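You operate a simulated robot arm through the tools that you are given. There is no shell and no other tool. Be economical: measure what you need, move in short steps, check, and stop when the job is done.

You run a simulated robot arm. Do the job below in one go: nothing can be reset, and whatever is moved stays where it is left.

TASK
Build the piston stack on the post in the card's order.
Fine: row one goes on first; each part sits down on the one below.

Only the result counts: the job must be done as asked and must still hold three seconds after the hand-in. Knocking over, shifting, dropping, spilling or breaking anything else fails it.

THE ROBOT
A 7-joint arm with a two-finger parallel gripper, fixed in place. Base frame: the origin is at the foot of the arm, x ahead of it, y to its left, z up; the work surface is at about z = 0.85. Readings come in m, degrees, newtons and seconds.
With the tool pointing down near the work surface it reaches from about 0.24 to 0.68 m from the base axis. Its first joint turns from -66.0 to 66.0 degrees. Payload 2.4 kg.
The tool frame sits at the grasp point between the pads (the TCP): z along the fingers, y along the line on which they close. The tips reach 0.03 m beyond it. Largest opening 0.094 m; finger width 0.028, thickness 0.01; the body of the gripper, 0.05 by 0.096 m, starts 0.055 m behind the TCP.
Orientation is that of the tool frame in the base frame, as a unit quaternion [x, y, z, w]. With the fingers straight down and closing along the base's y, the tool's x points along the base's -x, its y along +y and its z along -z.

THE INTERFACE
- The arm moves only by the tool arm_command. Its argument "targets" is a list of rows, each a list of 7 numbers: the shift along the base's x, y, z in m, then the turn, a rotation vector about the base's x, y, z in rad, then the opening in per cent of the stroke, from 0 (shut) to 100 (fully open). In form: [[tx, ty, tz, rx, ry, rz, fingers], ...]. A call has 1 to 10 rows; each row is the pose to reach, as a shift and turn from the pose commanded when the call began. A row lasts 0.2 s, in which the tool goes at most 0.05 m and 8.6 degrees; a call with a longer step from one row to the next is refused whole, and so is a gripper value outside its range. A pose out of reach is approached as far as the arm can. The call stops where the force on the tool passes 70 N (or 10 N more than at its start, if that is more) or the arm is blocked; 0.2 s more then pass. The fingers move at their own pace (about 0.153 m/s each) and stop on an object; they squeeze with about 20 N. The grip force told is the motor's: it shows also when the fingers shut on nothing. Time passes only in rows, and 0.2 s behind the last, so rows that repeat a pose let the fingers close. The reply holds the time, the measured pose of the TCP, the force on the tool along the base axes, the opening and the grip force, in the units named above and with some noise, with the torque about the TCP (base axes, N m) and any sound that the robot's microphone picked up.
- Cameras (640 x 400 px; columns grow to the right, rows downward): "scene" is fixed at [0.0349, 0.4753, 1.447]; the picture's right is [-0.79, -0.61, 0.00], its down [-0.36, 0.47, -0.81] and it looks along [0.49, -0.64, -0.59] (base axes); focal length 329 px, centre (320, 200). "wrist" rides on the gripper at [0.076, 0.014, -0.102] in the tool frame; the picture's right is [-0.18, 0.98, 0.00], its down [-0.75, -0.14, -0.64] and it looks along [-0.63, -0.12, 0.77] (tool axes); focal length 243 px, centre (320, 200). There is no depth. A picture from a camera that has moved, and an enlarged one, comes with that camera's place and axes in the base frame and with its lens. The place of the scene camera against the robot may be out by one fixed shift of up to 0.012 m in any direction.
- camera(camera): a new picture of that camera. No time passes.
- enlarge(camera, box): a new picture of the part [left, top, right, bottom] of that camera's present view, enlarged. No time passes.
- finish_job(): hands the job in; it is judged then, once.

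Go step by step. Nothing tells you positions but the pictures and the camera data: compare them with the known pose of the tool, close in by small moves and look again before you grip or let go. The budget is 120 turns and 84 pictures, counting those below and the enlarged ones. Unless the task says otherwise, let go and move clear before handing in, and close with one line.

The tools are called after "Call:" as name(argument=value, ...) on one line, values as JSON. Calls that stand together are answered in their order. arm_command: Moves the arm, as the interface text tells. Its arguments: {"type":"object","properties":{"targets":{"type":"array"}},"required":["targets"]} The other tools are called the same way: camera (camera) takes a picture; enlarge (camera, box) takes an enlarged picture of a part of a camera's view; finish_job () hands the job in.

At the start:

```text
t: 0.0
tcp_pos: [0.3948, 0.0729, 1.2351]
ee_rot: [-0.001, 1.0, 0.0, 0.0]
contact_force: [-0.1, 0.1, -0.5]
ft_torque: [-0.03, -0.01, 0.02]
grip_width: 0.0942
finger_force: 0.0
```

scene: 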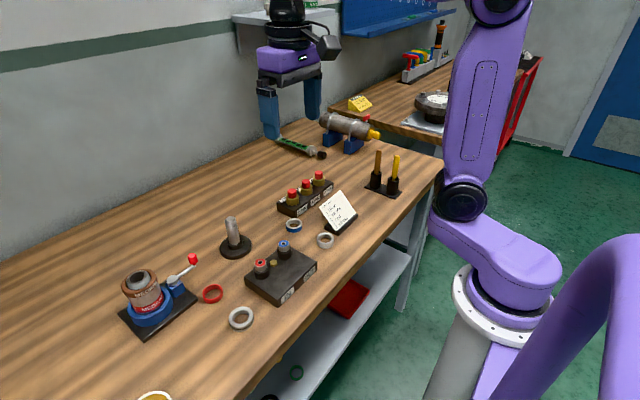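
wrist: 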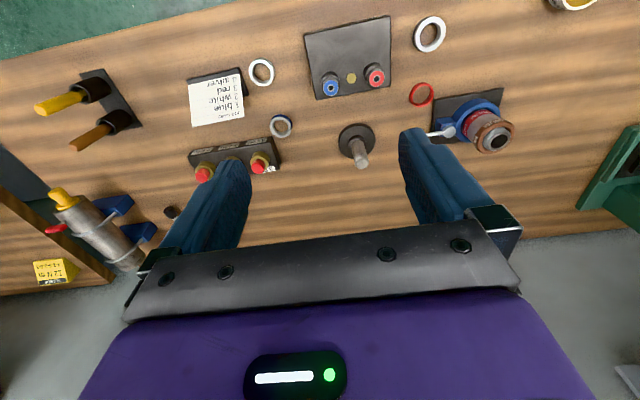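

I see a post on a base, several rings on the bench and a card. First I'll read the card and look at the parts up close.

Call:
enlarge(camera="wrist", box=[180, 50, 300, 150])

Call:
enlarge(camera="scene", box=[100, 180, 380, 355])

Call:
enlarge(camera="wrist", box=[230, 0, 550, 200])

```text
4.00 times, centred on (240, 100) of wrist
camera zoom: at [0.32, 0.0865, 1.3374], right [0.18, 0.98, 0.0], down [0.75, -0.14, 0.64], along [0.63, -0.12, -0.77], focal length 970 px, centre (640, 600)
```

zoom: 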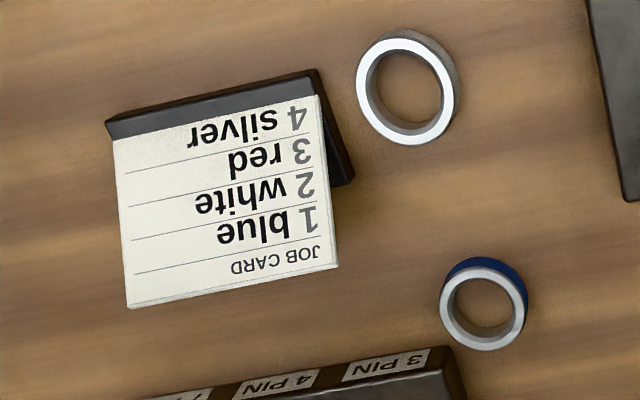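

```text
2.29 times, centred on (240, 268) of scene
camera zoom: at [0.0349, 0.4753, 1.447], right [-0.79, -0.61, 0.0], down [-0.36, 0.47, -0.81], along [0.49, -0.64, -0.59], focal length 752 px, centre (503, 46)
```

zoom: 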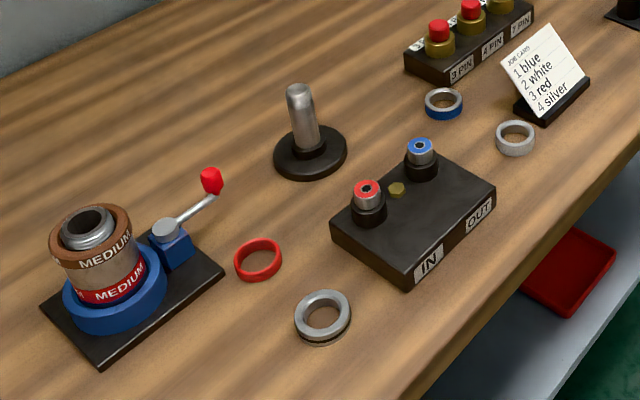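

```text
2.00 times, centred on (390, 100) of wrist
camera zoom: at [0.32, 0.0865, 1.3374], right [0.18, 0.98, 0.0], down [0.75, -0.14, 0.64], along [0.63, -0.12, -0.77], focal length 485 px, centre (180, 400)
```

zoom: 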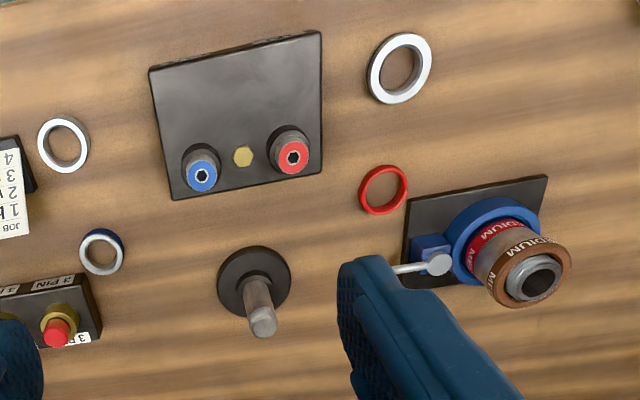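

The order is blue, white, red, silver. The white and silver rings look alike, so I'll zoom in to tell them apart.

Call:
enlarge(camera="scene", box=[275, 205, 355, 255])

Call:
enlarge(camera="scene", box=[190, 275, 270, 335])

Call:
enlarge(camera="wrist", box=[390, 10, 470, 110])

```text
8.00 times, centred on (315, 230) of scene
camera zoom: at [0.0349, 0.4753, 1.447], right [-0.79, -0.61, 0.0], down [-0.36, 0.47, -0.81], along [0.49, -0.64, -0.59], focal length 2633 px, centre (360, -40)
```

zoom: 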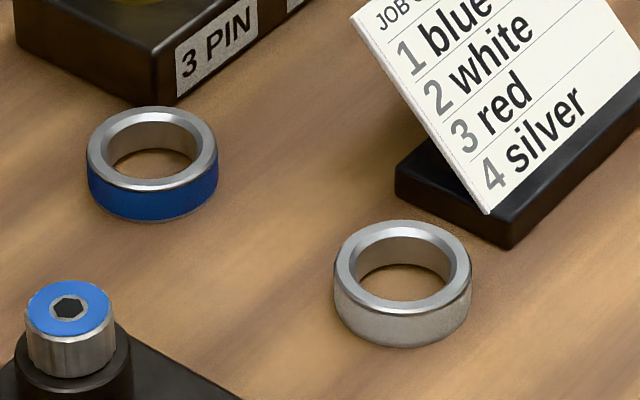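

```text
6.67 times, centred on (230, 305) of scene
camera zoom: at [0.0349, 0.4753, 1.447], right [-0.79, -0.61, 0.0], down [-0.36, 0.47, -0.81], along [0.49, -0.64, -0.59], focal length 2194 px, centre (920, -500)
```

zoom: 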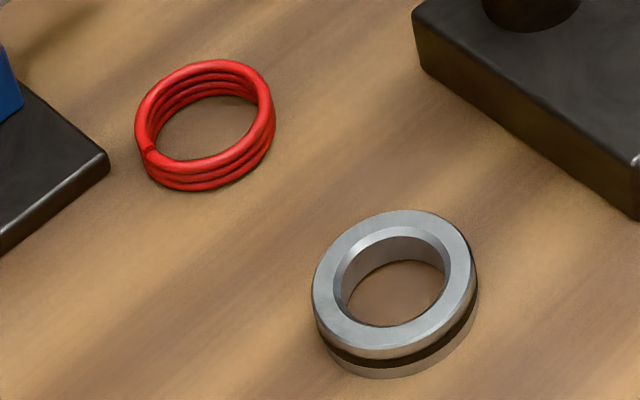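

```text
4.00 times, centred on (430, 60) of wrist
camera zoom: at [0.32, 0.0865, 1.3374], right [0.18, 0.98, 0.0], down [0.75, -0.14, 0.64], along [0.63, -0.12, -0.77], focal length 970 px, centre (-120, 760)
```

zoom: 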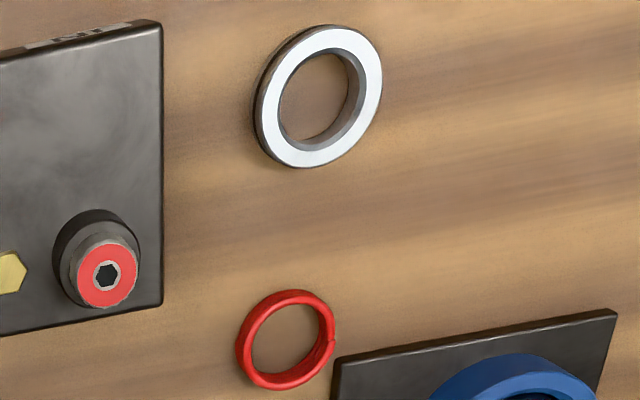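

Blue and white are banded sleeves by the card, red is the coil spring, and silver is the grooved ring at the front. I put the blue ring at about (0.502, -0.029), so I'll move above it with the fingers turned 45° to clear the pin block.

Call:
arm_command(targets=[[0.0178, -0.017, -0.037, 0, 0, -0.131, 100], [0.0357, -0.034, -0.075, 0, 0, -0.262, 100], [0.0535, -0.051, -0.112, 0, 0, -0.393, 100], [0.0713, -0.068, -0.15, 0, 0, -0.524, 100], [0.0892, -0.085, -0.187, 0, 0, -0.654, 100], [0.107, -0.102, -0.225, 0, 0, -0.785, 100]])

Call:
camera(camera="wrist")

Call:
camera(camera="scene")

```text
t: 1.4
tcp_pos: [0.5021, -0.0307, 1.0089]
ee_rot: [0.384, 0.923, 0.001, 0.0]
contact_force: [0.6, 0.1, 0.0]
ft_torque: [0.0, -0.02, 0.01]
grip_width: 0.094
finger_force: 0.0
```

```text
75 pictures are left
camera wrist: at [0.459, 0.0342, 1.1112], right [0.83, 0.56, 0.0], down [0.43, -0.63, 0.64], along [0.36, -0.53, -0.77], focal length 243 px, centre (320, 200)
```

wrist: 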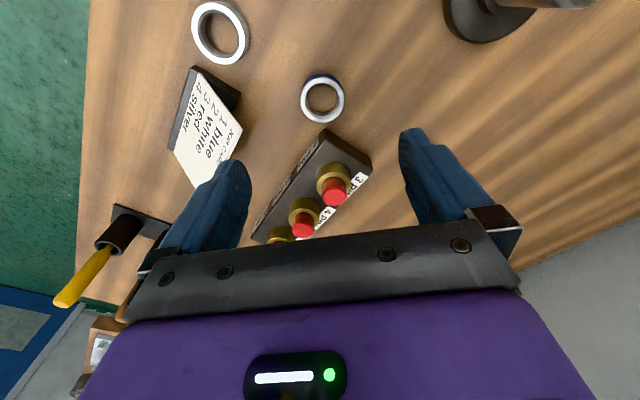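

```text
74 pictures are left
```

scene: 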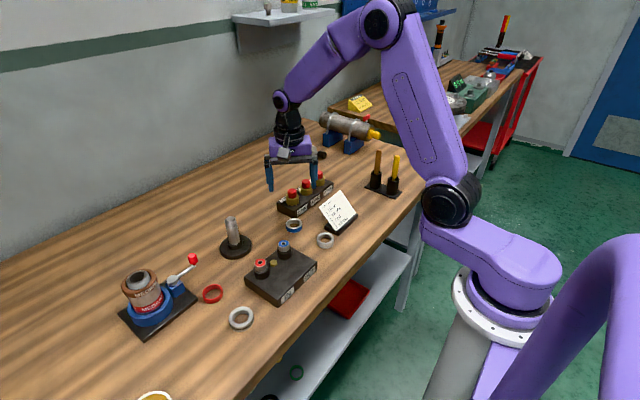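

The blue ring reads (0.503, -0.027) from here as well. I'll narrow the opening and go down part way to check the alignment.

Call:
arm_command(targets=[[0.001, 0.003, -0.03, 0, 0, 0, 68], [0.001, 0.003, -0.06, 0, 0, 0, 68], [0.001, 0.003, -0.09, 0, 0, 0, 68]])

Call:
camera(camera="wrist")

Call:
enlarge(camera="scene", box=[240, 150, 360, 250])

```text
t: 2.2
tcp_pos: [0.503, -0.0267, 0.9188]
ee_rot: [0.383, 0.924, 0.0, 0.0]
contact_force: [-0.5, 0.4, -0.6]
ft_torque: [-0.01, 0.0, 0.0]
grip_width: 0.0642
finger_force: 0.1
```

```text
73 pictures are left
camera wrist: at [0.4604, 0.0377, 1.0213], right [0.83, 0.56, 0.0], down [0.43, -0.63, 0.64], along [0.36, -0.53, -0.77], focal length 243 px, centre (320, 200)
```

wrist: 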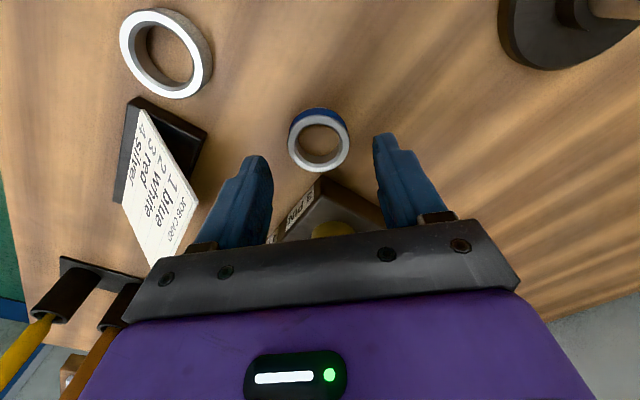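

```text
4.00 times, centred on (300, 200) of scene
camera zoom: at [0.0349, 0.4753, 1.447], right [-0.79, -0.61, 0.0], down [-0.36, 0.47, -0.81], along [0.49, -0.64, -0.59], focal length 1316 px, centre (400, 200)
```

zoom: 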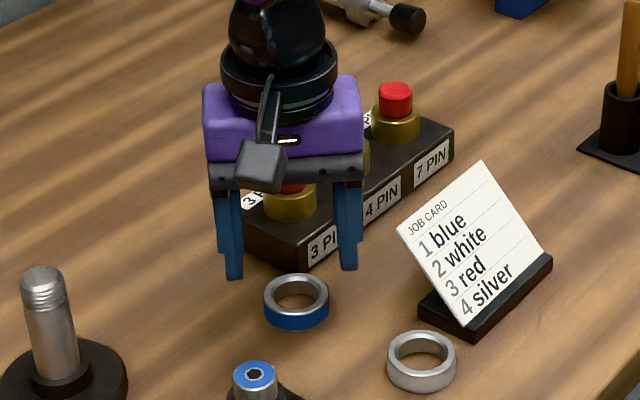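

The ring sits between the fingers at about (0.504, -0.0265). I'll go down so the tips are about 5 mm above the bench, then grip.

Call:
arm_command(targets=[[0.001, 0.0, -0.017, 0, 0, 0, 68], [0.001, 0.0, -0.0335, 0, 0, 0, 68], [0.001, 0.0, -0.0335, 0, 0, 0, 0], [0.001, 0.0, -0.0335, 0, 0, 0, 0], [0.001, 0.0, -0.0335, 0, 0, 0, 0]])

Call:
camera(camera="wrist")

Call:
enlarge(camera="scene", box=[200, 180, 360, 280])

```text
t: 3.4
tcp_pos: [0.5056, -0.0275, 0.8866]
ee_rot: [0.383, 0.924, 0.0, 0.0]
contact_force: [-0.1, 0.0, 0.0]
ft_torque: [0.02, 0.03, 0.01]
grip_width: 0.0421
finger_force: 19.7
```

```text
71 pictures are left
camera wrist: at [0.4617, 0.0369, 0.989], right [0.82, 0.57, 0.0], down [0.43, -0.63, 0.64], along [0.36, -0.53, -0.77], focal length 243 px, centre (320, 200)
```

wrist: 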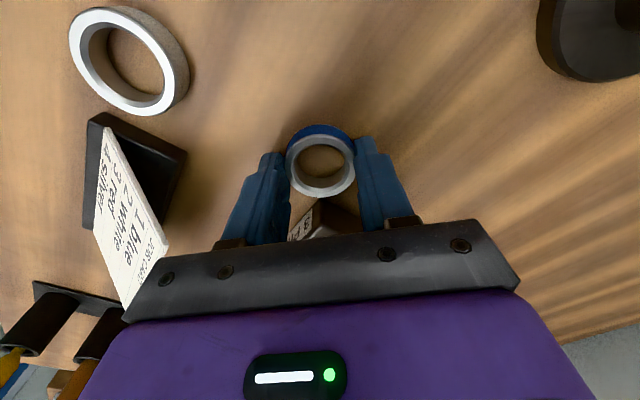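

```text
4.00 times, centred on (280, 230) of scene
camera zoom: at [0.035, 0.4753, 1.447], right [-0.79, -0.61, 0.0], down [-0.36, 0.47, -0.81], along [0.49, -0.64, -0.59], focal length 1316 px, centre (480, 80)
```

zoom: 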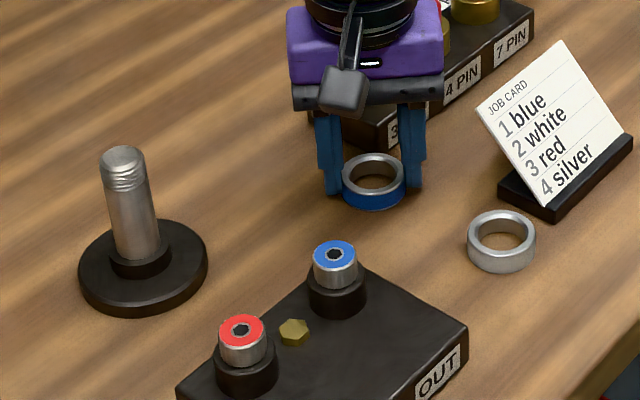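

Blue is gripped with a 42 mm opening. I'll lift it straight up, move near the post and look again before lining up.

Call:
arm_command(targets=[[0, 0, 0.045, 0, 0, 0, 0], [0, 0, 0.09, 0, 0, 0, 0], [0, 0, 0.135, 0, 0, 0, 0], [0.015, 0.025, 0.16, 0, 0, 0, 0], [0.03, 0.06, 0.16, 0, 0, 0, 0], [0.044, 0.1, 0.16, 0, 0, 0, 0], [0.0575, 0.146, 0.16, 0, 0, 0, 0]])

Call:
camera(camera="wrist")

Call:
enlarge(camera="scene", box=[170, 160, 330, 260])

```text
t: 5.0
tcp_pos: [0.5628, 0.1199, 1.0468]
ee_rot: [0.384, 0.924, 0.0, -0.001]
contact_force: [-0.3, -0.4, -0.3]
ft_torque: [0.01, -0.01, 0.03]
grip_width: 0.0
finger_force: 20.3
```

```text
69 pictures are left
camera wrist: at [0.5186, 0.183, 1.1489], right [0.83, 0.56, 0.0], down [0.43, -0.63, 0.64], along [0.36, -0.53, -0.77], focal length 243 px, centre (320, 200)
```

wrist: 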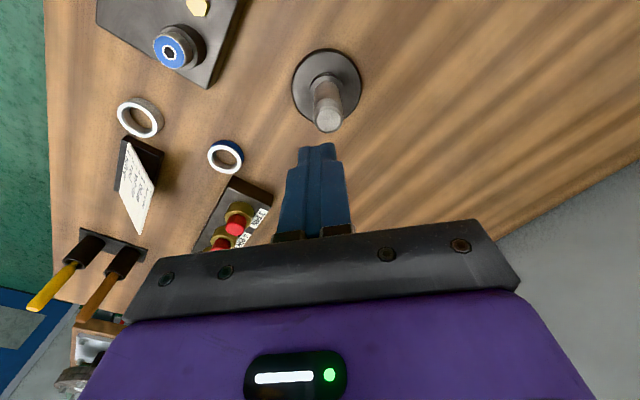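

```text
4.00 times, centred on (250, 210) of scene
camera zoom: at [0.035, 0.4753, 1.447], right [-0.79, -0.61, 0.0], down [-0.36, 0.47, -0.81], along [0.49, -0.64, -0.59], focal length 1316 px, centre (600, 160)
```

zoom: 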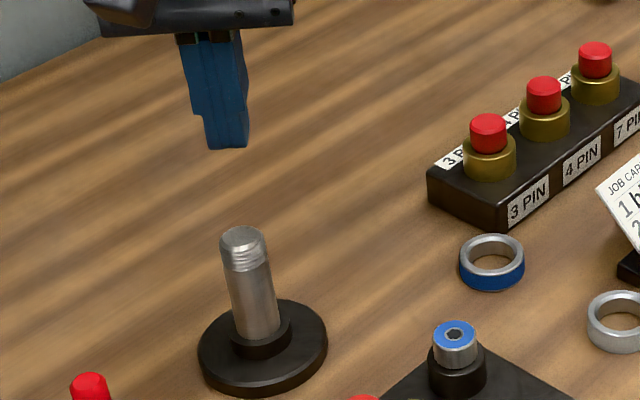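

The ring slipped out at the lift and is still by the pin block, apparently upright. While I'm above the post I'll measure it, and check where blue is now.

Call:
enlarge(camera="wrist", box=[264, 30, 392, 150])

Call:
enlarge(camera="wrist", box=[180, 110, 292, 210])

Call:
enlarge(camera="scene", box=[264, 200, 344, 250])

```text
3.33 times, centred on (328, 90) of wrist
camera zoom: at [0.5186, 0.183, 1.1489], right [0.83, 0.56, 0.0], down [0.43, -0.63, 0.64], along [0.36, -0.53, -0.77], focal length 809 px, centre (293, 567)
```

zoom: 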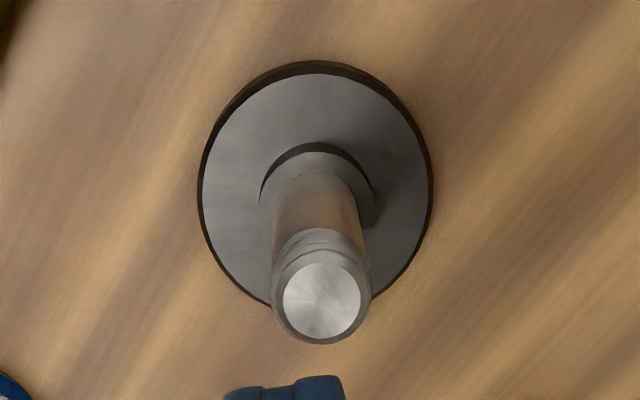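

```text
4.00 times, centred on (236, 160) of wrist
camera zoom: at [0.5186, 0.183, 1.1489], right [0.83, 0.56, 0.0], down [0.43, -0.63, 0.64], along [0.36, -0.53, -0.77], focal length 970 px, centre (656, 360)
```

zoom: 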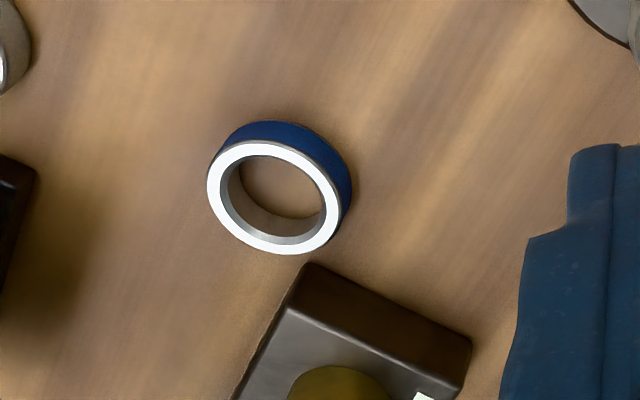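

```text
8.00 times, centred on (304, 225) of scene
camera zoom: at [0.035, 0.4753, 1.447], right [-0.79, -0.61, 0.0], down [-0.36, 0.47, -0.81], along [0.49, -0.64, -0.59], focal length 2633 px, centre (448, 0)
```

zoom: 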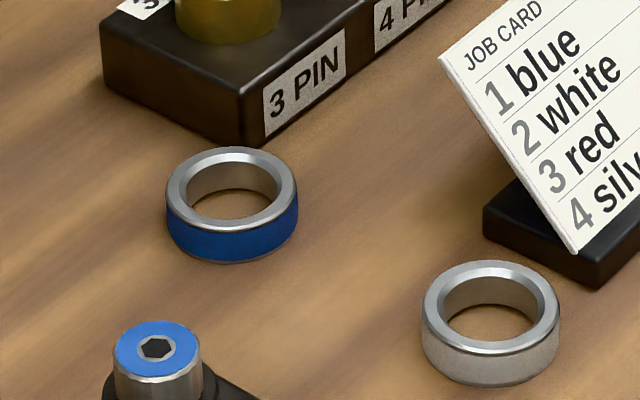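

Blue is upright at about (0.508, -0.027), 3 mm from where it was. The post axis is near (0.568, 0.1235) with its top at about z 0.955. I'll go back, open up and look, and this time grip deeper and lift slowly.

Call:
arm_command(targets=[[-0.014, -0.037, 0, 0, 0, 0, 68], [-0.027, -0.074, 0, 0, 0, 0, 68], [-0.041, -0.11, 0, 0, 0, 0, 68], [-0.0545, -0.147, 0, 0, 0, 0, 68], [-0.0545, -0.147, -0.045, 0, 0, 0, 68], [-0.0545, -0.147, -0.09, 0, 0, 0, 68], [-0.0545, -0.147, -0.13, 0, 0, 0, 68]])

Call:
enlarge(camera="wrist", box=[200, 80, 440, 230])

```text
t: 6.6
tcp_pos: [0.5074, -0.0287, 0.9157]
ee_rot: [0.383, 0.924, 0.0, 0.0]
contact_force: [0.1, -0.9, -0.7]
ft_torque: [0.02, -0.01, 0.02]
grip_width: 0.0639
finger_force: 0.0
```

```text
2.67 times, centred on (320, 155) of wrist
camera zoom: at [0.4636, 0.036, 1.0185], right [0.82, 0.57, 0.0], down [0.43, -0.63, 0.64], along [0.36, -0.53, -0.77], focal length 647 px, centre (320, 320)
```

zoom: 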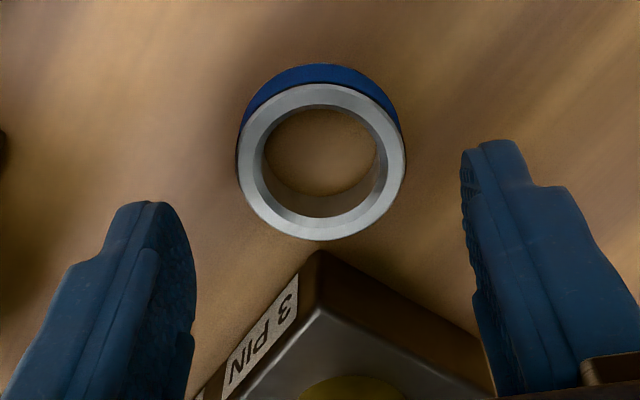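

The ring reads (0.506, -0.026). I'll shift slightly, go 4 mm deeper than last time, grip, then lift gently by 10 mm to test the hold.

Call:
arm_command(targets=[[-0.001, 0.0027, -0.012, 0, 0, 0, 68], [-0.001, 0.0027, -0.025, 0, 0, 0, 68], [-0.001, 0.0027, -0.034, 0, 0, 0, 68], [-0.001, 0.0027, -0.034, 0, 0, 0, 0], [-0.001, 0.0027, -0.034, 0, 0, 0, 0], [-0.001, 0.0027, -0.034, 0, 0, 0, 0], [-0.001, 0.0027, -0.034, 0, 0, 0, 0]])

Call:
arm_command(targets=[[0, 0, 0.003, 0, 0, 0, 0], [0, 0, 0.007, 0, 0, 0, 0], [0, 0, 0.012, 0, 0, 0, 0]])

Call:
enlarge(camera="wrist", box=[200, 80, 440, 230])

Call:
enlarge(camera="scene", box=[264, 200, 344, 250])

```text
t: 8.2
tcp_pos: [0.5065, -0.0253, 0.882]
ee_rot: [0.383, 0.924, 0.0, 0.0]
contact_force: [0.2, 0.7, 0.1]
ft_torque: [-0.01, 0.0, 0.01]
grip_width: 0.0421
finger_force: 20.5
```

```text
t: 9.0
tcp_pos: [0.5059, -0.0254, 0.8949]
ee_rot: [0.384, 0.923, 0.0, 0.0]
contact_force: [0.0, 0.4, -0.1]
ft_torque: [-0.01, -0.01, -0.02]
grip_width: 0.0421
finger_force: 19.7
```

```text
2.67 times, centred on (320, 155) of wrist
camera zoom: at [0.463, 0.0386, 0.9971], right [0.82, 0.57, 0.0], down [0.43, -0.63, 0.64], along [0.36, -0.53, -0.77], focal length 647 px, centre (320, 320)
```

zoom: 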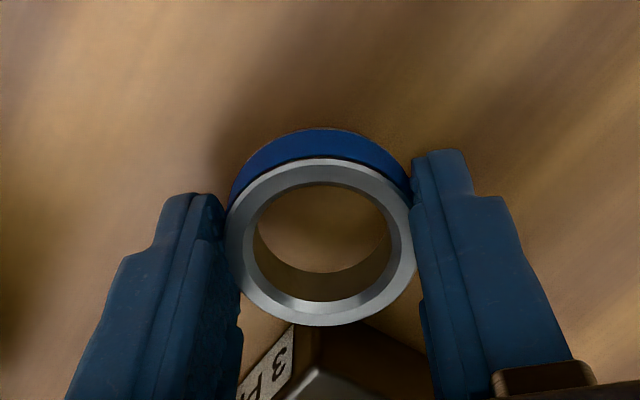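

```text
8.00 times, centred on (304, 225) of scene
camera zoom: at [0.035, 0.4753, 1.447], right [-0.79, -0.61, 0.0], down [-0.36, 0.47, -0.81], along [0.49, -0.64, -0.59], focal length 2633 px, centre (448, 0)
```

zoom: 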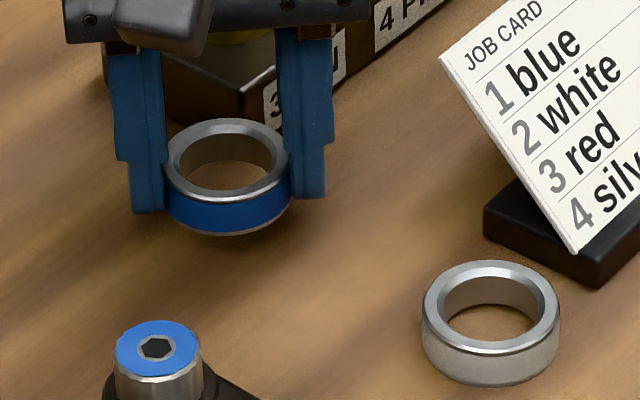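

Held this time. I'll lift in gentle steps and move towards the post.

Call:
arm_command(targets=[[0, 0, 0.006, 0, 0, 0, 0], [0, 0, 0.018, 0, 0, 0, 0], [0, 0, 0.034, 0, 0, 0, 0], [0, 0, 0.052, 0, 0, 0, 0], [0, 0, 0.07, 0, 0, 0, 0], [0, 0, 0.088, 0, 0, 0, 0], [0, 0, 0.106, 0, 0, 0, 0], [0, 0, 0.12, 0, 0, 0, 0], [0, 0, 0.127, 0, 0, 0, 0]])

Call:
arm_command(targets=[[0.003, 0.007, 0, 0, 0, 0, 0], [0.009, 0.022, 0, 0, 0, 0, 0], [0.018, 0.044, 0, 0, 0, 0, 0], [0.027, 0.066, 0, 0, 0, 0, 0], [0.036, 0.088, 0, 0, 0, 0, 0], [0.045, 0.11, 0, 0, 0, 0, 0], [0.054, 0.132, 0, 0, 0, 0, 0], [0.0595, 0.144, 0, 0, 0, 0, 0], [0.062, 0.149, 0, 0, 0, 0, 0]])

Call:
camera(camera="wrist")

Call:
enlarge(camera="scene", box=[180, 160, 308, 260])

```text
t: 11.0
tcp_pos: [0.5067, -0.0247, 1.0218]
ee_rot: [0.382, 0.924, 0.0, 0.001]
contact_force: [0.3, 0.2, -0.2]
ft_torque: [0.01, -0.04, 0.01]
grip_width: 0.0422
finger_force: 19.8
```

```text
t: 13.0
tcp_pos: [0.5689, 0.1231, 1.022]
ee_rot: [0.382, 0.924, 0.0, 0.0]
contact_force: [0.7, -0.1, 0.2]
ft_torque: [0.02, 0.0, -0.01]
grip_width: 0.042
finger_force: 20.6
```

```text
61 pictures are left
camera wrist: at [0.5256, 0.1881, 1.1237], right [0.82, 0.57, 0.0], down [0.43, -0.63, 0.64], along [0.36, -0.53, -0.77], focal length 243 px, centre (320, 200)
```

wrist: 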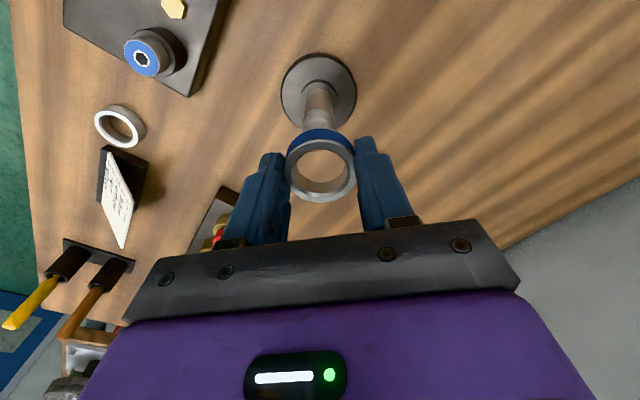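

```text
4.00 times, centred on (244, 210) of scene
camera zoom: at [0.0349, 0.4753, 1.447], right [-0.79, -0.61, 0.0], down [-0.36, 0.47, -0.81], along [0.49, -0.64, -0.59], focal length 1316 px, centre (624, 160)
```

zoom: 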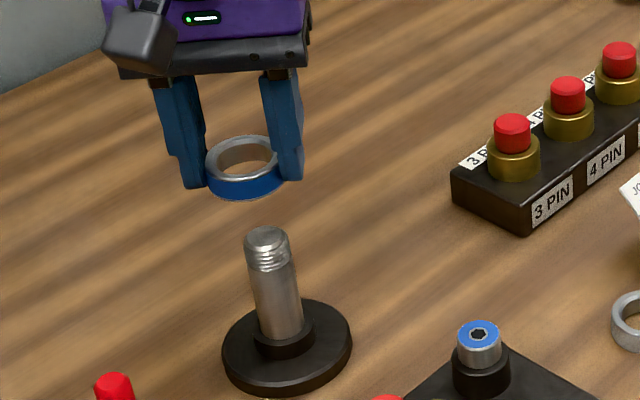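

Blue is held above the post and looks about 2 mm off. I'll enlarge both views to measure the offset.

Call:
enlarge(camera="wrist", box=[264, 45, 376, 215])

Call:
enlarge(camera="scene", box=[210, 185, 290, 265])

```text
2.35 times, centred on (320, 130) of wrist
camera zoom: at [0.5256, 0.1881, 1.1237], right [0.82, 0.57, 0.0], down [0.43, -0.63, 0.64], along [0.36, -0.53, -0.77], focal length 571 px, centre (320, 365)
```

zoom: 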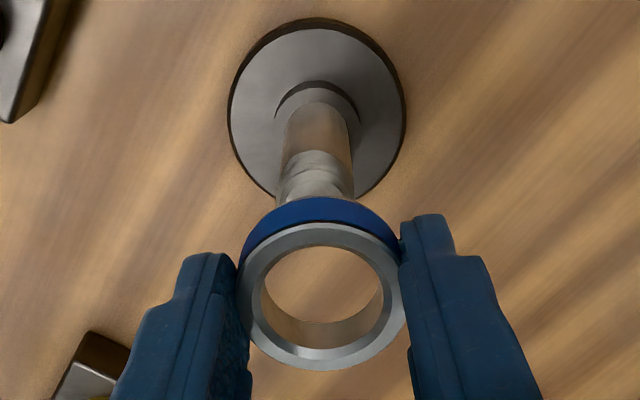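

```text
5.00 times, centred on (250, 225) of scene
camera zoom: at [0.0349, 0.4753, 1.447], right [-0.79, -0.61, 0.0], down [-0.36, 0.47, -0.81], along [0.49, -0.64, -0.59], focal length 1646 px, centre (670, 75)
```

zoom: 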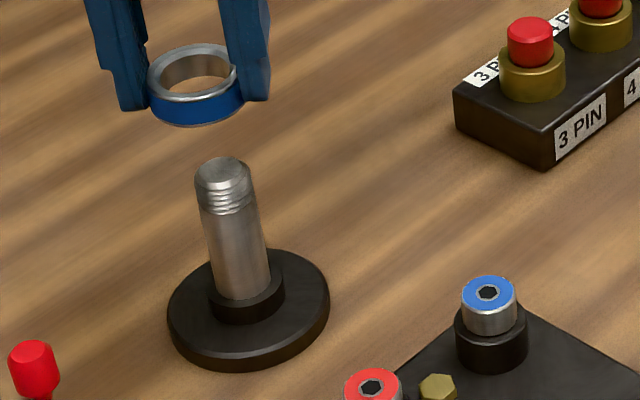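

The ring is about 2 mm to the image right of the post axis and perhaps 2–3 mm short of it. I'll correct part of that and lower until it is just above the post top, for a closer comparison.

Call:
arm_command(targets=[[-0.0005, -0.0027, -0.008, 0, 0, 0, 0], [-0.0005, -0.0027, -0.018, 0, 0, 0, 0], [-0.0005, -0.0027, -0.025, 0, 0, 0, 0]])

Call:
enlarge(camera="wrist", box=[264, 45, 376, 215])

Call:
enlarge(camera="scene", box=[210, 190, 274, 230])

```text
t: 13.8
tcp_pos: [0.5685, 0.1202, 0.9958]
ee_rot: [0.383, 0.924, 0.0, 0.0]
contact_force: [0.3, -0.7, -0.1]
ft_torque: [0.03, 0.02, 0.0]
grip_width: 0.0419
finger_force: 19.9
```

```text
2.35 times, centred on (320, 130) of wrist
camera zoom: at [0.5248, 0.1849, 1.0985], right [0.83, 0.56, 0.0], down [0.43, -0.63, 0.64], along [0.36, -0.53, -0.77], focal length 571 px, centre (320, 365)
```

zoom: 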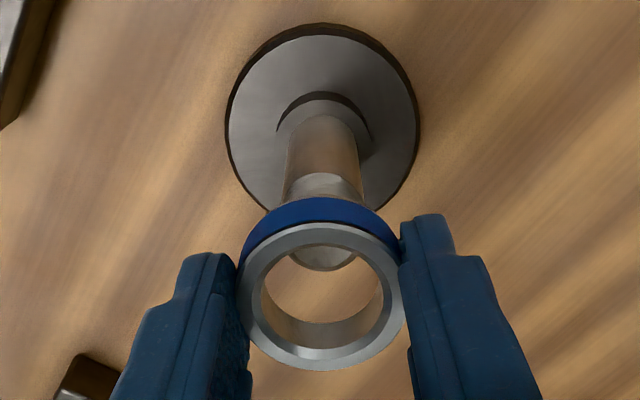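

```text
10.00 times, centred on (242, 210) of scene
camera zoom: at [0.035, 0.4753, 1.447], right [-0.79, -0.61, 0.0], down [-0.36, 0.47, -0.81], along [0.49, -0.64, -0.59], focal length 3291 px, centre (1100, 100)
```

zoom: 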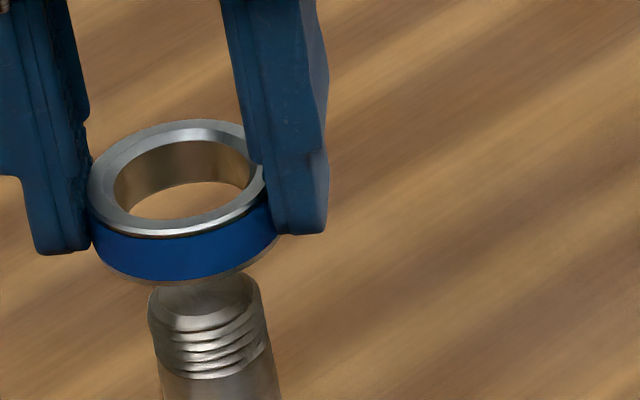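

Lateral alignment is now within 1 mm, and the post is about 1.5 mm farther forward with its top near z 0.944. I'll correct that and lower the ring onto the top of the post.

Call:
arm_command(targets=[[0.0008, -0.0012, -0.005, 0, 0, 0, 0], [0.0008, -0.0012, -0.012, 0, 0, 0, 0], [0.0008, -0.0012, -0.019, 0, 0, 0, 0], [0.0008, -0.0012, -0.026, 0, 0, 0, 0], [0.0008, -0.0012, -0.033, 0, 0, 0, 0]])

Call:
enlarge(camera="wrist", box=[264, 45, 376, 215])

Call:
enlarge(camera="scene", box=[210, 200, 274, 260])

```text
t: 15.0
tcp_pos: [0.5687, 0.1201, 0.9645]
ee_rot: [0.382, 0.924, -0.001, 0.0]
contact_force: [0.1, 0.5, -1.2]
ft_torque: [-0.01, -0.03, -0.02]
grip_width: 0.0417
finger_force: 19.9
```

```text
2.35 times, centred on (320, 130) of wrist
camera zoom: at [0.5254, 0.1841, 1.0654], right [0.82, 0.57, 0.0], down [0.43, -0.63, 0.64], along [0.36, -0.53, -0.77], focal length 571 px, centre (320, 365)
```

zoom: 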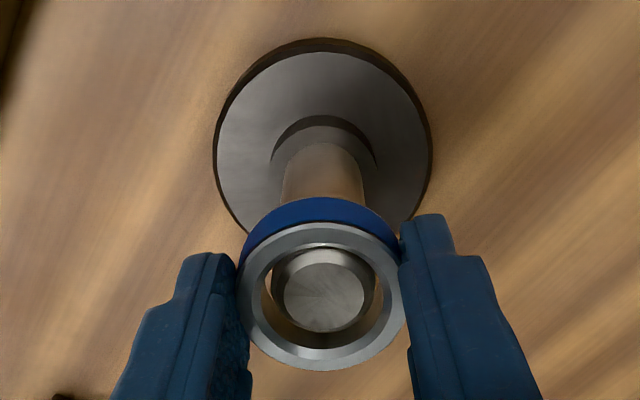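

```text
6.67 times, centred on (242, 230) of scene
camera zoom: at [0.035, 0.4753, 1.447], right [-0.79, -0.61, 0.0], down [-0.36, 0.47, -0.81], along [0.49, -0.64, -0.59], focal length 2194 px, centre (840, 0)
```

zoom: 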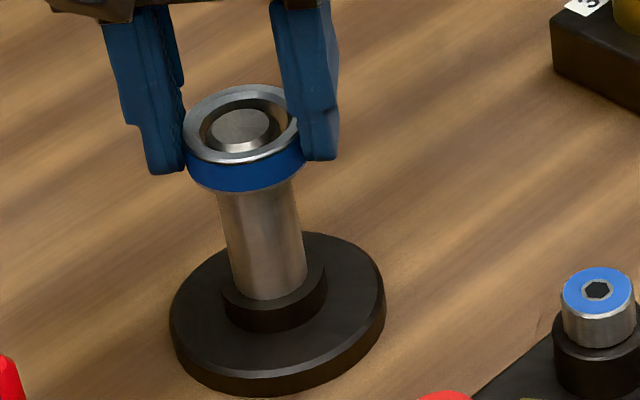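

The ring is threaded on the post with even clearance. I'll lower it towards the collar.

Call:
arm_command(targets=[[0.0003, 0, -0.01, 0, 0, 0, 0], [0.0003, 0, -0.02, 0, 0, 0, 0], [0.0003, 0, -0.03, 0, 0, 0, 0], [0.0003, 0, -0.04, 0, 0, 0, 0], [0.0003, 0, -0.047, 0, 0, 0, 0]])

Call:
enlarge(camera="scene", box=[200, 200, 280, 270])

```text
t: 16.2
tcp_pos: [0.5704, 0.1193, 0.9167]
ee_rot: [0.382, 0.924, -0.001, -0.001]
contact_force: [-0.3, -0.3, -0.6]
ft_torque: [-0.01, 0.0, 0.01]
grip_width: 0.0417
finger_force: 20.6
```

```text
5.71 times, centred on (240, 235) of scene
camera zoom: at [0.035, 0.4753, 1.447], right [-0.79, -0.61, 0.0], down [-0.36, 0.47, -0.81], along [0.49, -0.64, -0.59], focal length 1881 px, centre (777, 0)
```

zoom: 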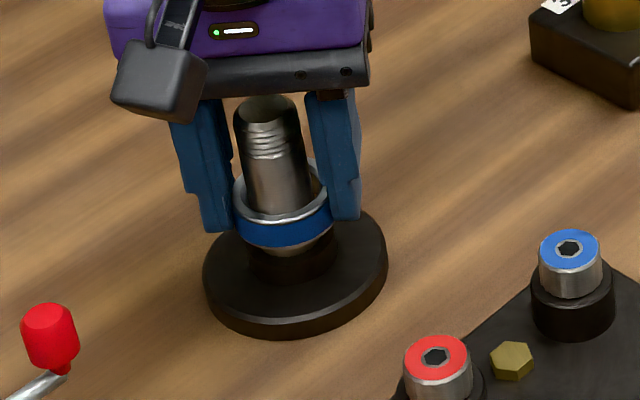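

The ring is a few millimetres above the collar. I'll lower in 2 mm steps to find contact.

Call:
arm_command(targets=[[0, 0, -0.002, 0, 0, 0, 0], [0, 0, -0.004, 0, 0, 0, 0], [0, 0, -0.006, 0, 0, 0, 0], [0, 0, -0.008, 0, 0, 0, 0]])

Call:
enlarge(camera="scene", box=[200, 200, 280, 270])

```text
t: 17.2
tcp_pos: [0.5702, 0.1211, 0.908]
ee_rot: [0.383, 0.924, 0.0, 0.0]
contact_force: [-0.2, -0.5, 0.0]
ft_torque: [0.01, -0.01, 0.0]
grip_width: 0.0417
finger_force: 20.2
```

```text
5.71 times, centred on (240, 235) of scene
camera zoom: at [0.035, 0.4753, 1.447], right [-0.79, -0.61, 0.0], down [-0.36, 0.47, -0.81], along [0.49, -0.64, -0.59], focal length 1881 px, centre (777, 0)
```

zoom: 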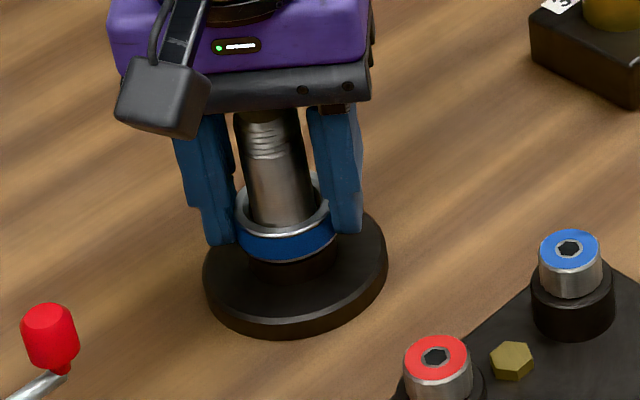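

Still no contact force. I'll creep down a little more.

Call:
arm_command(targets=[[0, 0, -0.0015, 0, 0, 0, 0], [0, 0, -0.003, 0, 0, 0, 0], [0, 0, -0.0045, 0, 0, 0, 0]])

```text
t: 18.0
tcp_pos: [0.5697, 0.1198, 0.9062]
ee_rot: [0.383, 0.924, 0.001, 0.001]
contact_force: [-5.4, -1.0, 16.1]
ft_torque: [-0.02, 0.24, 0.07]
grip_width: 0.0419
finger_force: 20.1
```

Contact at z ≈ 0.906, so the ring is seated on the collar. I'll release it and rise straight up.

Call:
arm_command(targets=[[0, 0, 0.002, 0, 0, 0, 70], [0, 0, 0.002, 0, 0, 0, 70], [0, 0, 0.02, 0, 0, 0, 70], [0, 0, 0.06, 0, 0, 0, 70], [0, 0, 0.1, 0, 0, 0, 70], [0, 0, 0.12, 0, 0, 0, 70]])

Call:
camera(camera="scene")

Call:
enlarge(camera="wrist", box=[264, 45, 376, 215])

```text
t: 19.4
tcp_pos: [0.5693, 0.1201, 1.024]
ee_rot: [0.382, 0.924, 0.0, 0.001]
contact_force: [0.6, -0.5, 0.2]
ft_torque: [0.03, 0.02, -0.01]
grip_width: 0.0658
finger_force: 0.1
```

```text
51 pictures are left
```

scene: 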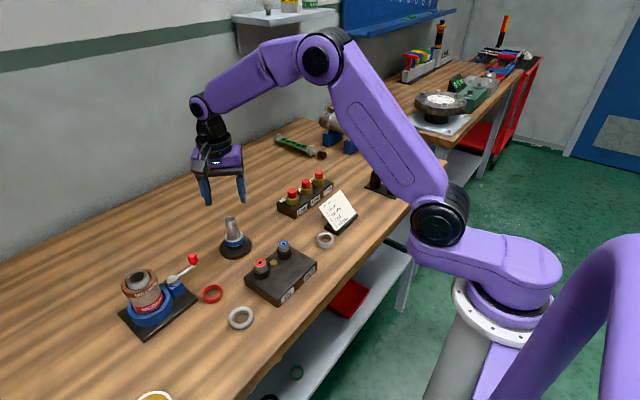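

```text
2.35 times, centred on (320, 130) of wrist
camera zoom: at [0.526, 0.1839, 1.1262], right [0.82, 0.57, 0.0], down [0.43, -0.63, 0.64], along [0.36, -0.53, -0.77], focal length 571 px, centre (320, 365)
```

zoom: 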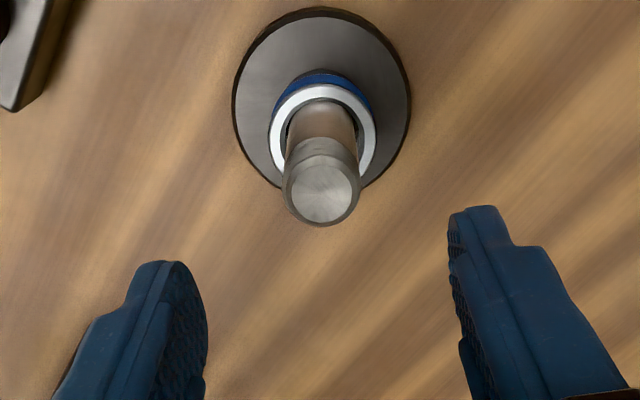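

Blue is seated and the post axis is at TCP (0.5695, 0.120). Next I'll go above the white ring with the fingers turned to about -80°, so they clear the card.

Call:
arm_command(targets=[[-0.028, -0.0255, 0, 0, 0, -0.102, 70], [-0.056, -0.051, 0, 0, 0, -0.204, 70], [-0.084, -0.0765, 0, 0, 0, -0.305, 70], [-0.112, -0.102, -0.01, 0, 0, -0.407, 70], [-0.14, -0.1275, -0.03, 0, 0, -0.509, 70], [-0.168, -0.153, -0.05, 0, 0, -0.61, 70]])

Call:
camera(camera="wrist")

```text
t: 20.8
tcp_pos: [0.3995, -0.0324, 0.974]
ee_rot: [0.643, 0.766, 0.0, 0.0]
contact_force: [0.1, 0.6, 0.1]
ft_torque: [-0.04, 0.01, 0.0]
grip_width: 0.0656
finger_force: 0.0
```

```text
49 pictures are left
camera wrist: at [0.4009, 0.0447, 1.0754], right [1.0, -0.01, 0.0], down [-0.01, -0.77, 0.64], along [-0.01, -0.64, -0.77], focal length 243 px, centre (320, 200)
```

wrist: 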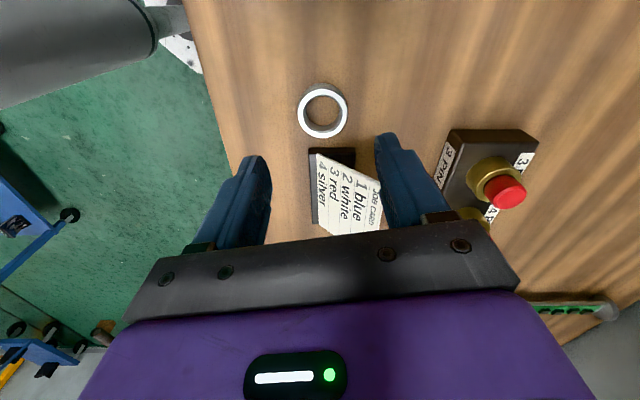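

White reads (0.403, -0.031) and the card is well behind the finger paths. I'll go down and grip it at the same depth, then lift it slightly.

Call:
arm_command(targets=[[0.0026, 0.0014, -0.03, 0, 0, 0, 70], [0.0026, 0.0014, -0.06, 0, 0, 0, 70], [0.0026, 0.0014, -0.08, 0, 0, 0, 70], [0.0026, 0.0014, -0.092, 0, 0, 0, 70], [0.0026, 0.0014, -0.092, 0, 0, 0, 0], [0.0026, 0.0014, -0.092, 0, 0, 0, 0], [0.0026, 0.0014, -0.092, 0, 0, 0, 0], [0.0026, 0.0014, -0.092, 0, 0, 0, 0]])

Call:
arm_command(targets=[[0, 0, 0.003, 0, 0, 0, 0], [0, 0, 0.007, 0, 0, 0, 0], [0, 0, 0.012, 0, 0, 0, 0]])

Call:
enlarge(camera="wrist", box=[200, 80, 440, 230])

Call:
enlarge(camera="scene", box=[290, 200, 370, 270])

```text
t: 22.6
tcp_pos: [0.4032, -0.0319, 0.8816]
ee_rot: [0.642, 0.767, 0.0, -0.001]
contact_force: [0.1, -0.1, -0.3]
ft_torque: [0.0, 0.02, 0.01]
grip_width: 0.0423
finger_force: 20.6
```

```text
t: 23.4
tcp_pos: [0.4034, -0.0314, 0.8942]
ee_rot: [0.642, 0.767, 0.0, 0.0]
contact_force: [-0.3, 0.3, -0.3]
ft_torque: [-0.01, 0.0, -0.01]
grip_width: 0.042
finger_force: 19.9
```

```text
2.67 times, centred on (320, 155) of wrist
camera zoom: at [0.4046, 0.0459, 0.9965], right [1.0, -0.01, 0.0], down [-0.01, -0.77, 0.64], along [-0.01, -0.64, -0.77], focal length 647 px, centre (320, 320)
```

zoom: 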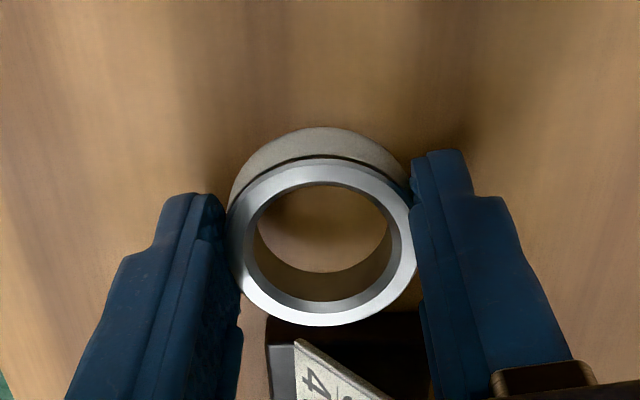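

```text
5.71 times, centred on (330, 235) of scene
camera zoom: at [0.035, 0.4753, 1.447], right [-0.79, -0.61, 0.0], down [-0.36, 0.47, -0.81], along [0.49, -0.64, -0.59], focal length 1881 px, centre (263, 0)
```

zoom: 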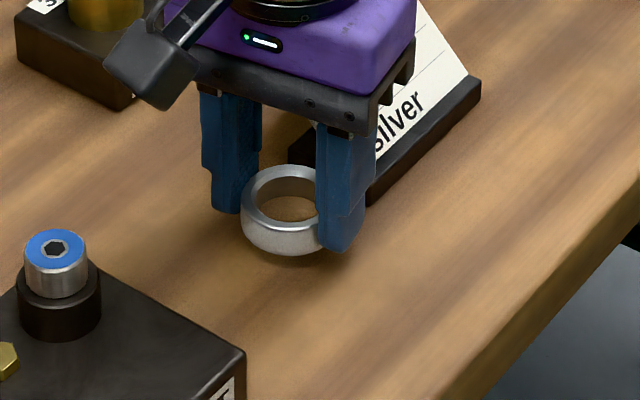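

White is held in the same spot in the grip as blue was. I'll lift it gently, then carry it over the post at -45° again.

Call:
arm_command(targets=[[0, 0, 0.006, 0, 0, 0, 0], [0, 0, 0.018, 0, 0, 0, 0], [0, 0, 0.034, 0, 0, 0, 0], [0, 0, 0.052, 0, 0, 0, 0], [0, 0, 0.07, 0, 0, 0, 0], [0, 0, 0.088, 0, 0, 0, 0], [0, 0, 0.102, 0, 0, 0, 0], [0, 0, 0.111, 0, 0, 0, 0], [0, 0, 0.116, 0, 0, 0, 0]])

Call:
arm_command(targets=[[0.007, 0.006, 0, 0, 0, 0.03, 0], [0.02, 0.018, 0, 0, 0, 0.1, 0], [0.04, 0.036, 0, 0, 0, 0.18, 0], [0.062, 0.056, 0, 0, 0, 0.27, 0], [0.084, 0.076, 0, 0, 0, 0.36, 0], [0.106, 0.096, 0, 0, 0, 0.45, 0], [0.128, 0.116, 0, 0, 0, 0.53, 0], [0.147, 0.133, 0, 0, 0, 0.58, 0], [0.16, 0.145, 0, 0, 0, 0.605, 0], [0.1665, 0.151, 0, 0, 0, 0.61, 0]])

Call:
enlarge(camera="wrist", box=[264, 45, 376, 215])

Call:
enlarge(camera="scene", box=[200, 185, 280, 255])

```text
t: 25.4
tcp_pos: [0.4038, -0.0319, 1.0097]
ee_rot: [0.642, 0.767, -0.001, 0.0]
contact_force: [0.2, 0.1, -1.2]
ft_torque: [0.04, 0.01, -0.03]
grip_width: 0.0418
finger_force: 19.9
```

```text
t: 27.6
tcp_pos: [0.5702, 0.1201, 1.01]
ee_rot: [0.382, 0.924, 0.0, 0.001]
contact_force: [-0.9, -0.4, -0.1]
ft_torque: [-0.04, 0.02, -0.01]
grip_width: 0.0423
finger_force: 20.0
```

```text
2.35 times, centred on (320, 130) of wrist
camera zoom: at [0.5265, 0.1835, 1.1125], right [0.82, 0.57, 0.0], down [0.43, -0.63, 0.64], along [0.36, -0.53, -0.77], focal length 571 px, centre (320, 365)
```

zoom: 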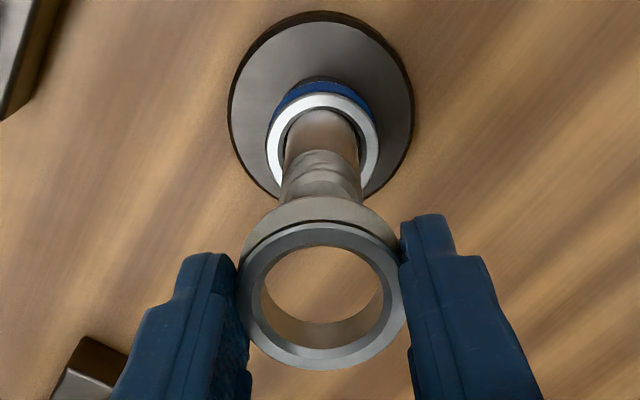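

```text
5.71 times, centred on (240, 220) of scene
camera zoom: at [0.035, 0.4753, 1.447], right [-0.79, -0.61, 0.0], down [-0.36, 0.47, -0.81], along [0.49, -0.64, -0.59], focal length 1881 px, centre (777, 86)
```

zoom: 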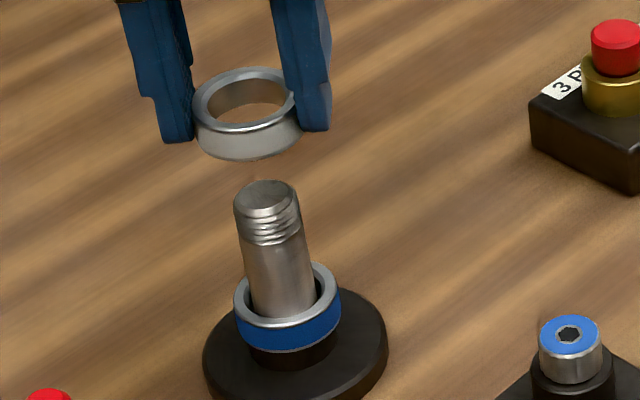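

Aligned. I'll lower it over the top of the post and check the clearance.

Call:
arm_command(targets=[[0, 0, -0.01, 0, 0, 0, 0], [0, 0, -0.022, 0, 0, 0, 0], [0, 0, -0.03, 0, 0, 0, 0], [0, 0, -0.036, 0, 0, 0, 0], [0, 0, -0.042, 0, 0, 0, 0], [0, 0, -0.048, 0, 0, 0, 0]])

Call:
enlarge(camera="wrist", box=[264, 45, 376, 215])

```text
t: 29.0
tcp_pos: [0.5697, 0.1197, 0.9632]
ee_rot: [0.382, 0.924, 0.0, -0.001]
contact_force: [0.1, -0.5, -0.9]
ft_torque: [0.03, 0.02, -0.04]
grip_width: 0.0421
finger_force: 19.5
```

```text
2.35 times, centred on (320, 130) of wrist
camera zoom: at [0.527, 0.1833, 1.0642], right [0.83, 0.56, 0.0], down [0.43, -0.63, 0.64], along [0.36, -0.53, -0.77], focal length 571 px, centre (320, 365)
```

zoom: 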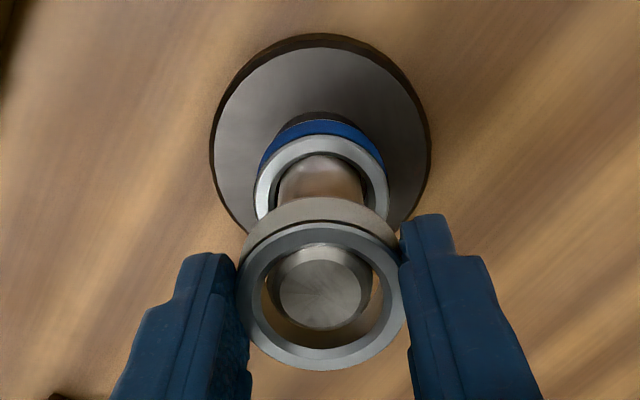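

It is threaded. I'll lower towards blue, expecting contact near z 0.923.

Call:
arm_command(targets=[[-0.0003, 0.0005, -0.01, 0, 0, 0, 0], [-0.0003, 0.0005, -0.02, 0, 0, 0, 0], [-0.0003, 0.0005, -0.03, 0, 0, 0, 0], [-0.0003, 0.0005, -0.034, 0, 0, 0, 0], [-0.0003, 0.0005, -0.036, 0, 0, 0, 0], [-0.0003, 0.0005, -0.038, 0, 0, 0, 0]])

```text
t: 30.4
tcp_pos: [0.5702, 0.1195, 0.9237]
ee_rot: [0.383, 0.924, 0.0, 0.0]
contact_force: [-0.9, 0.7, 0.5]
ft_torque: [0.0, -0.02, 0.02]
grip_width: 0.0416
finger_force: 20.0
```

Call:
arm_command(targets=[[0, 0, -0.001, 0, 0, 0, 0], [0, 0, -0.002, 0, 0, 0, 0], [0, 0, -0.003, 0, 0, 0, 0]])

Call:
enlarge(camera="scene", box=[200, 200, 280, 270])

```text
t: 31.2
tcp_pos: [0.5698, 0.1202, 0.9232]
ee_rot: [0.383, 0.924, 0.0, 0.001]
contact_force: [-4.2, -0.4, 13.6]
ft_torque: [-0.02, 0.22, 0.08]
grip_width: 0.0418
finger_force: 19.9
```

```text
5.71 times, centred on (240, 235) of scene
camera zoom: at [0.0346, 0.4753, 1.447], right [-0.79, -0.61, 0.0], down [-0.36, 0.47, -0.81], along [0.49, -0.64, -0.59], focal length 1881 px, centre (777, 0)
```

zoom: 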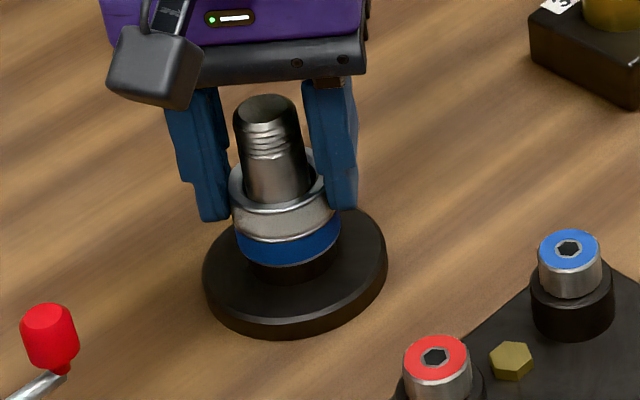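

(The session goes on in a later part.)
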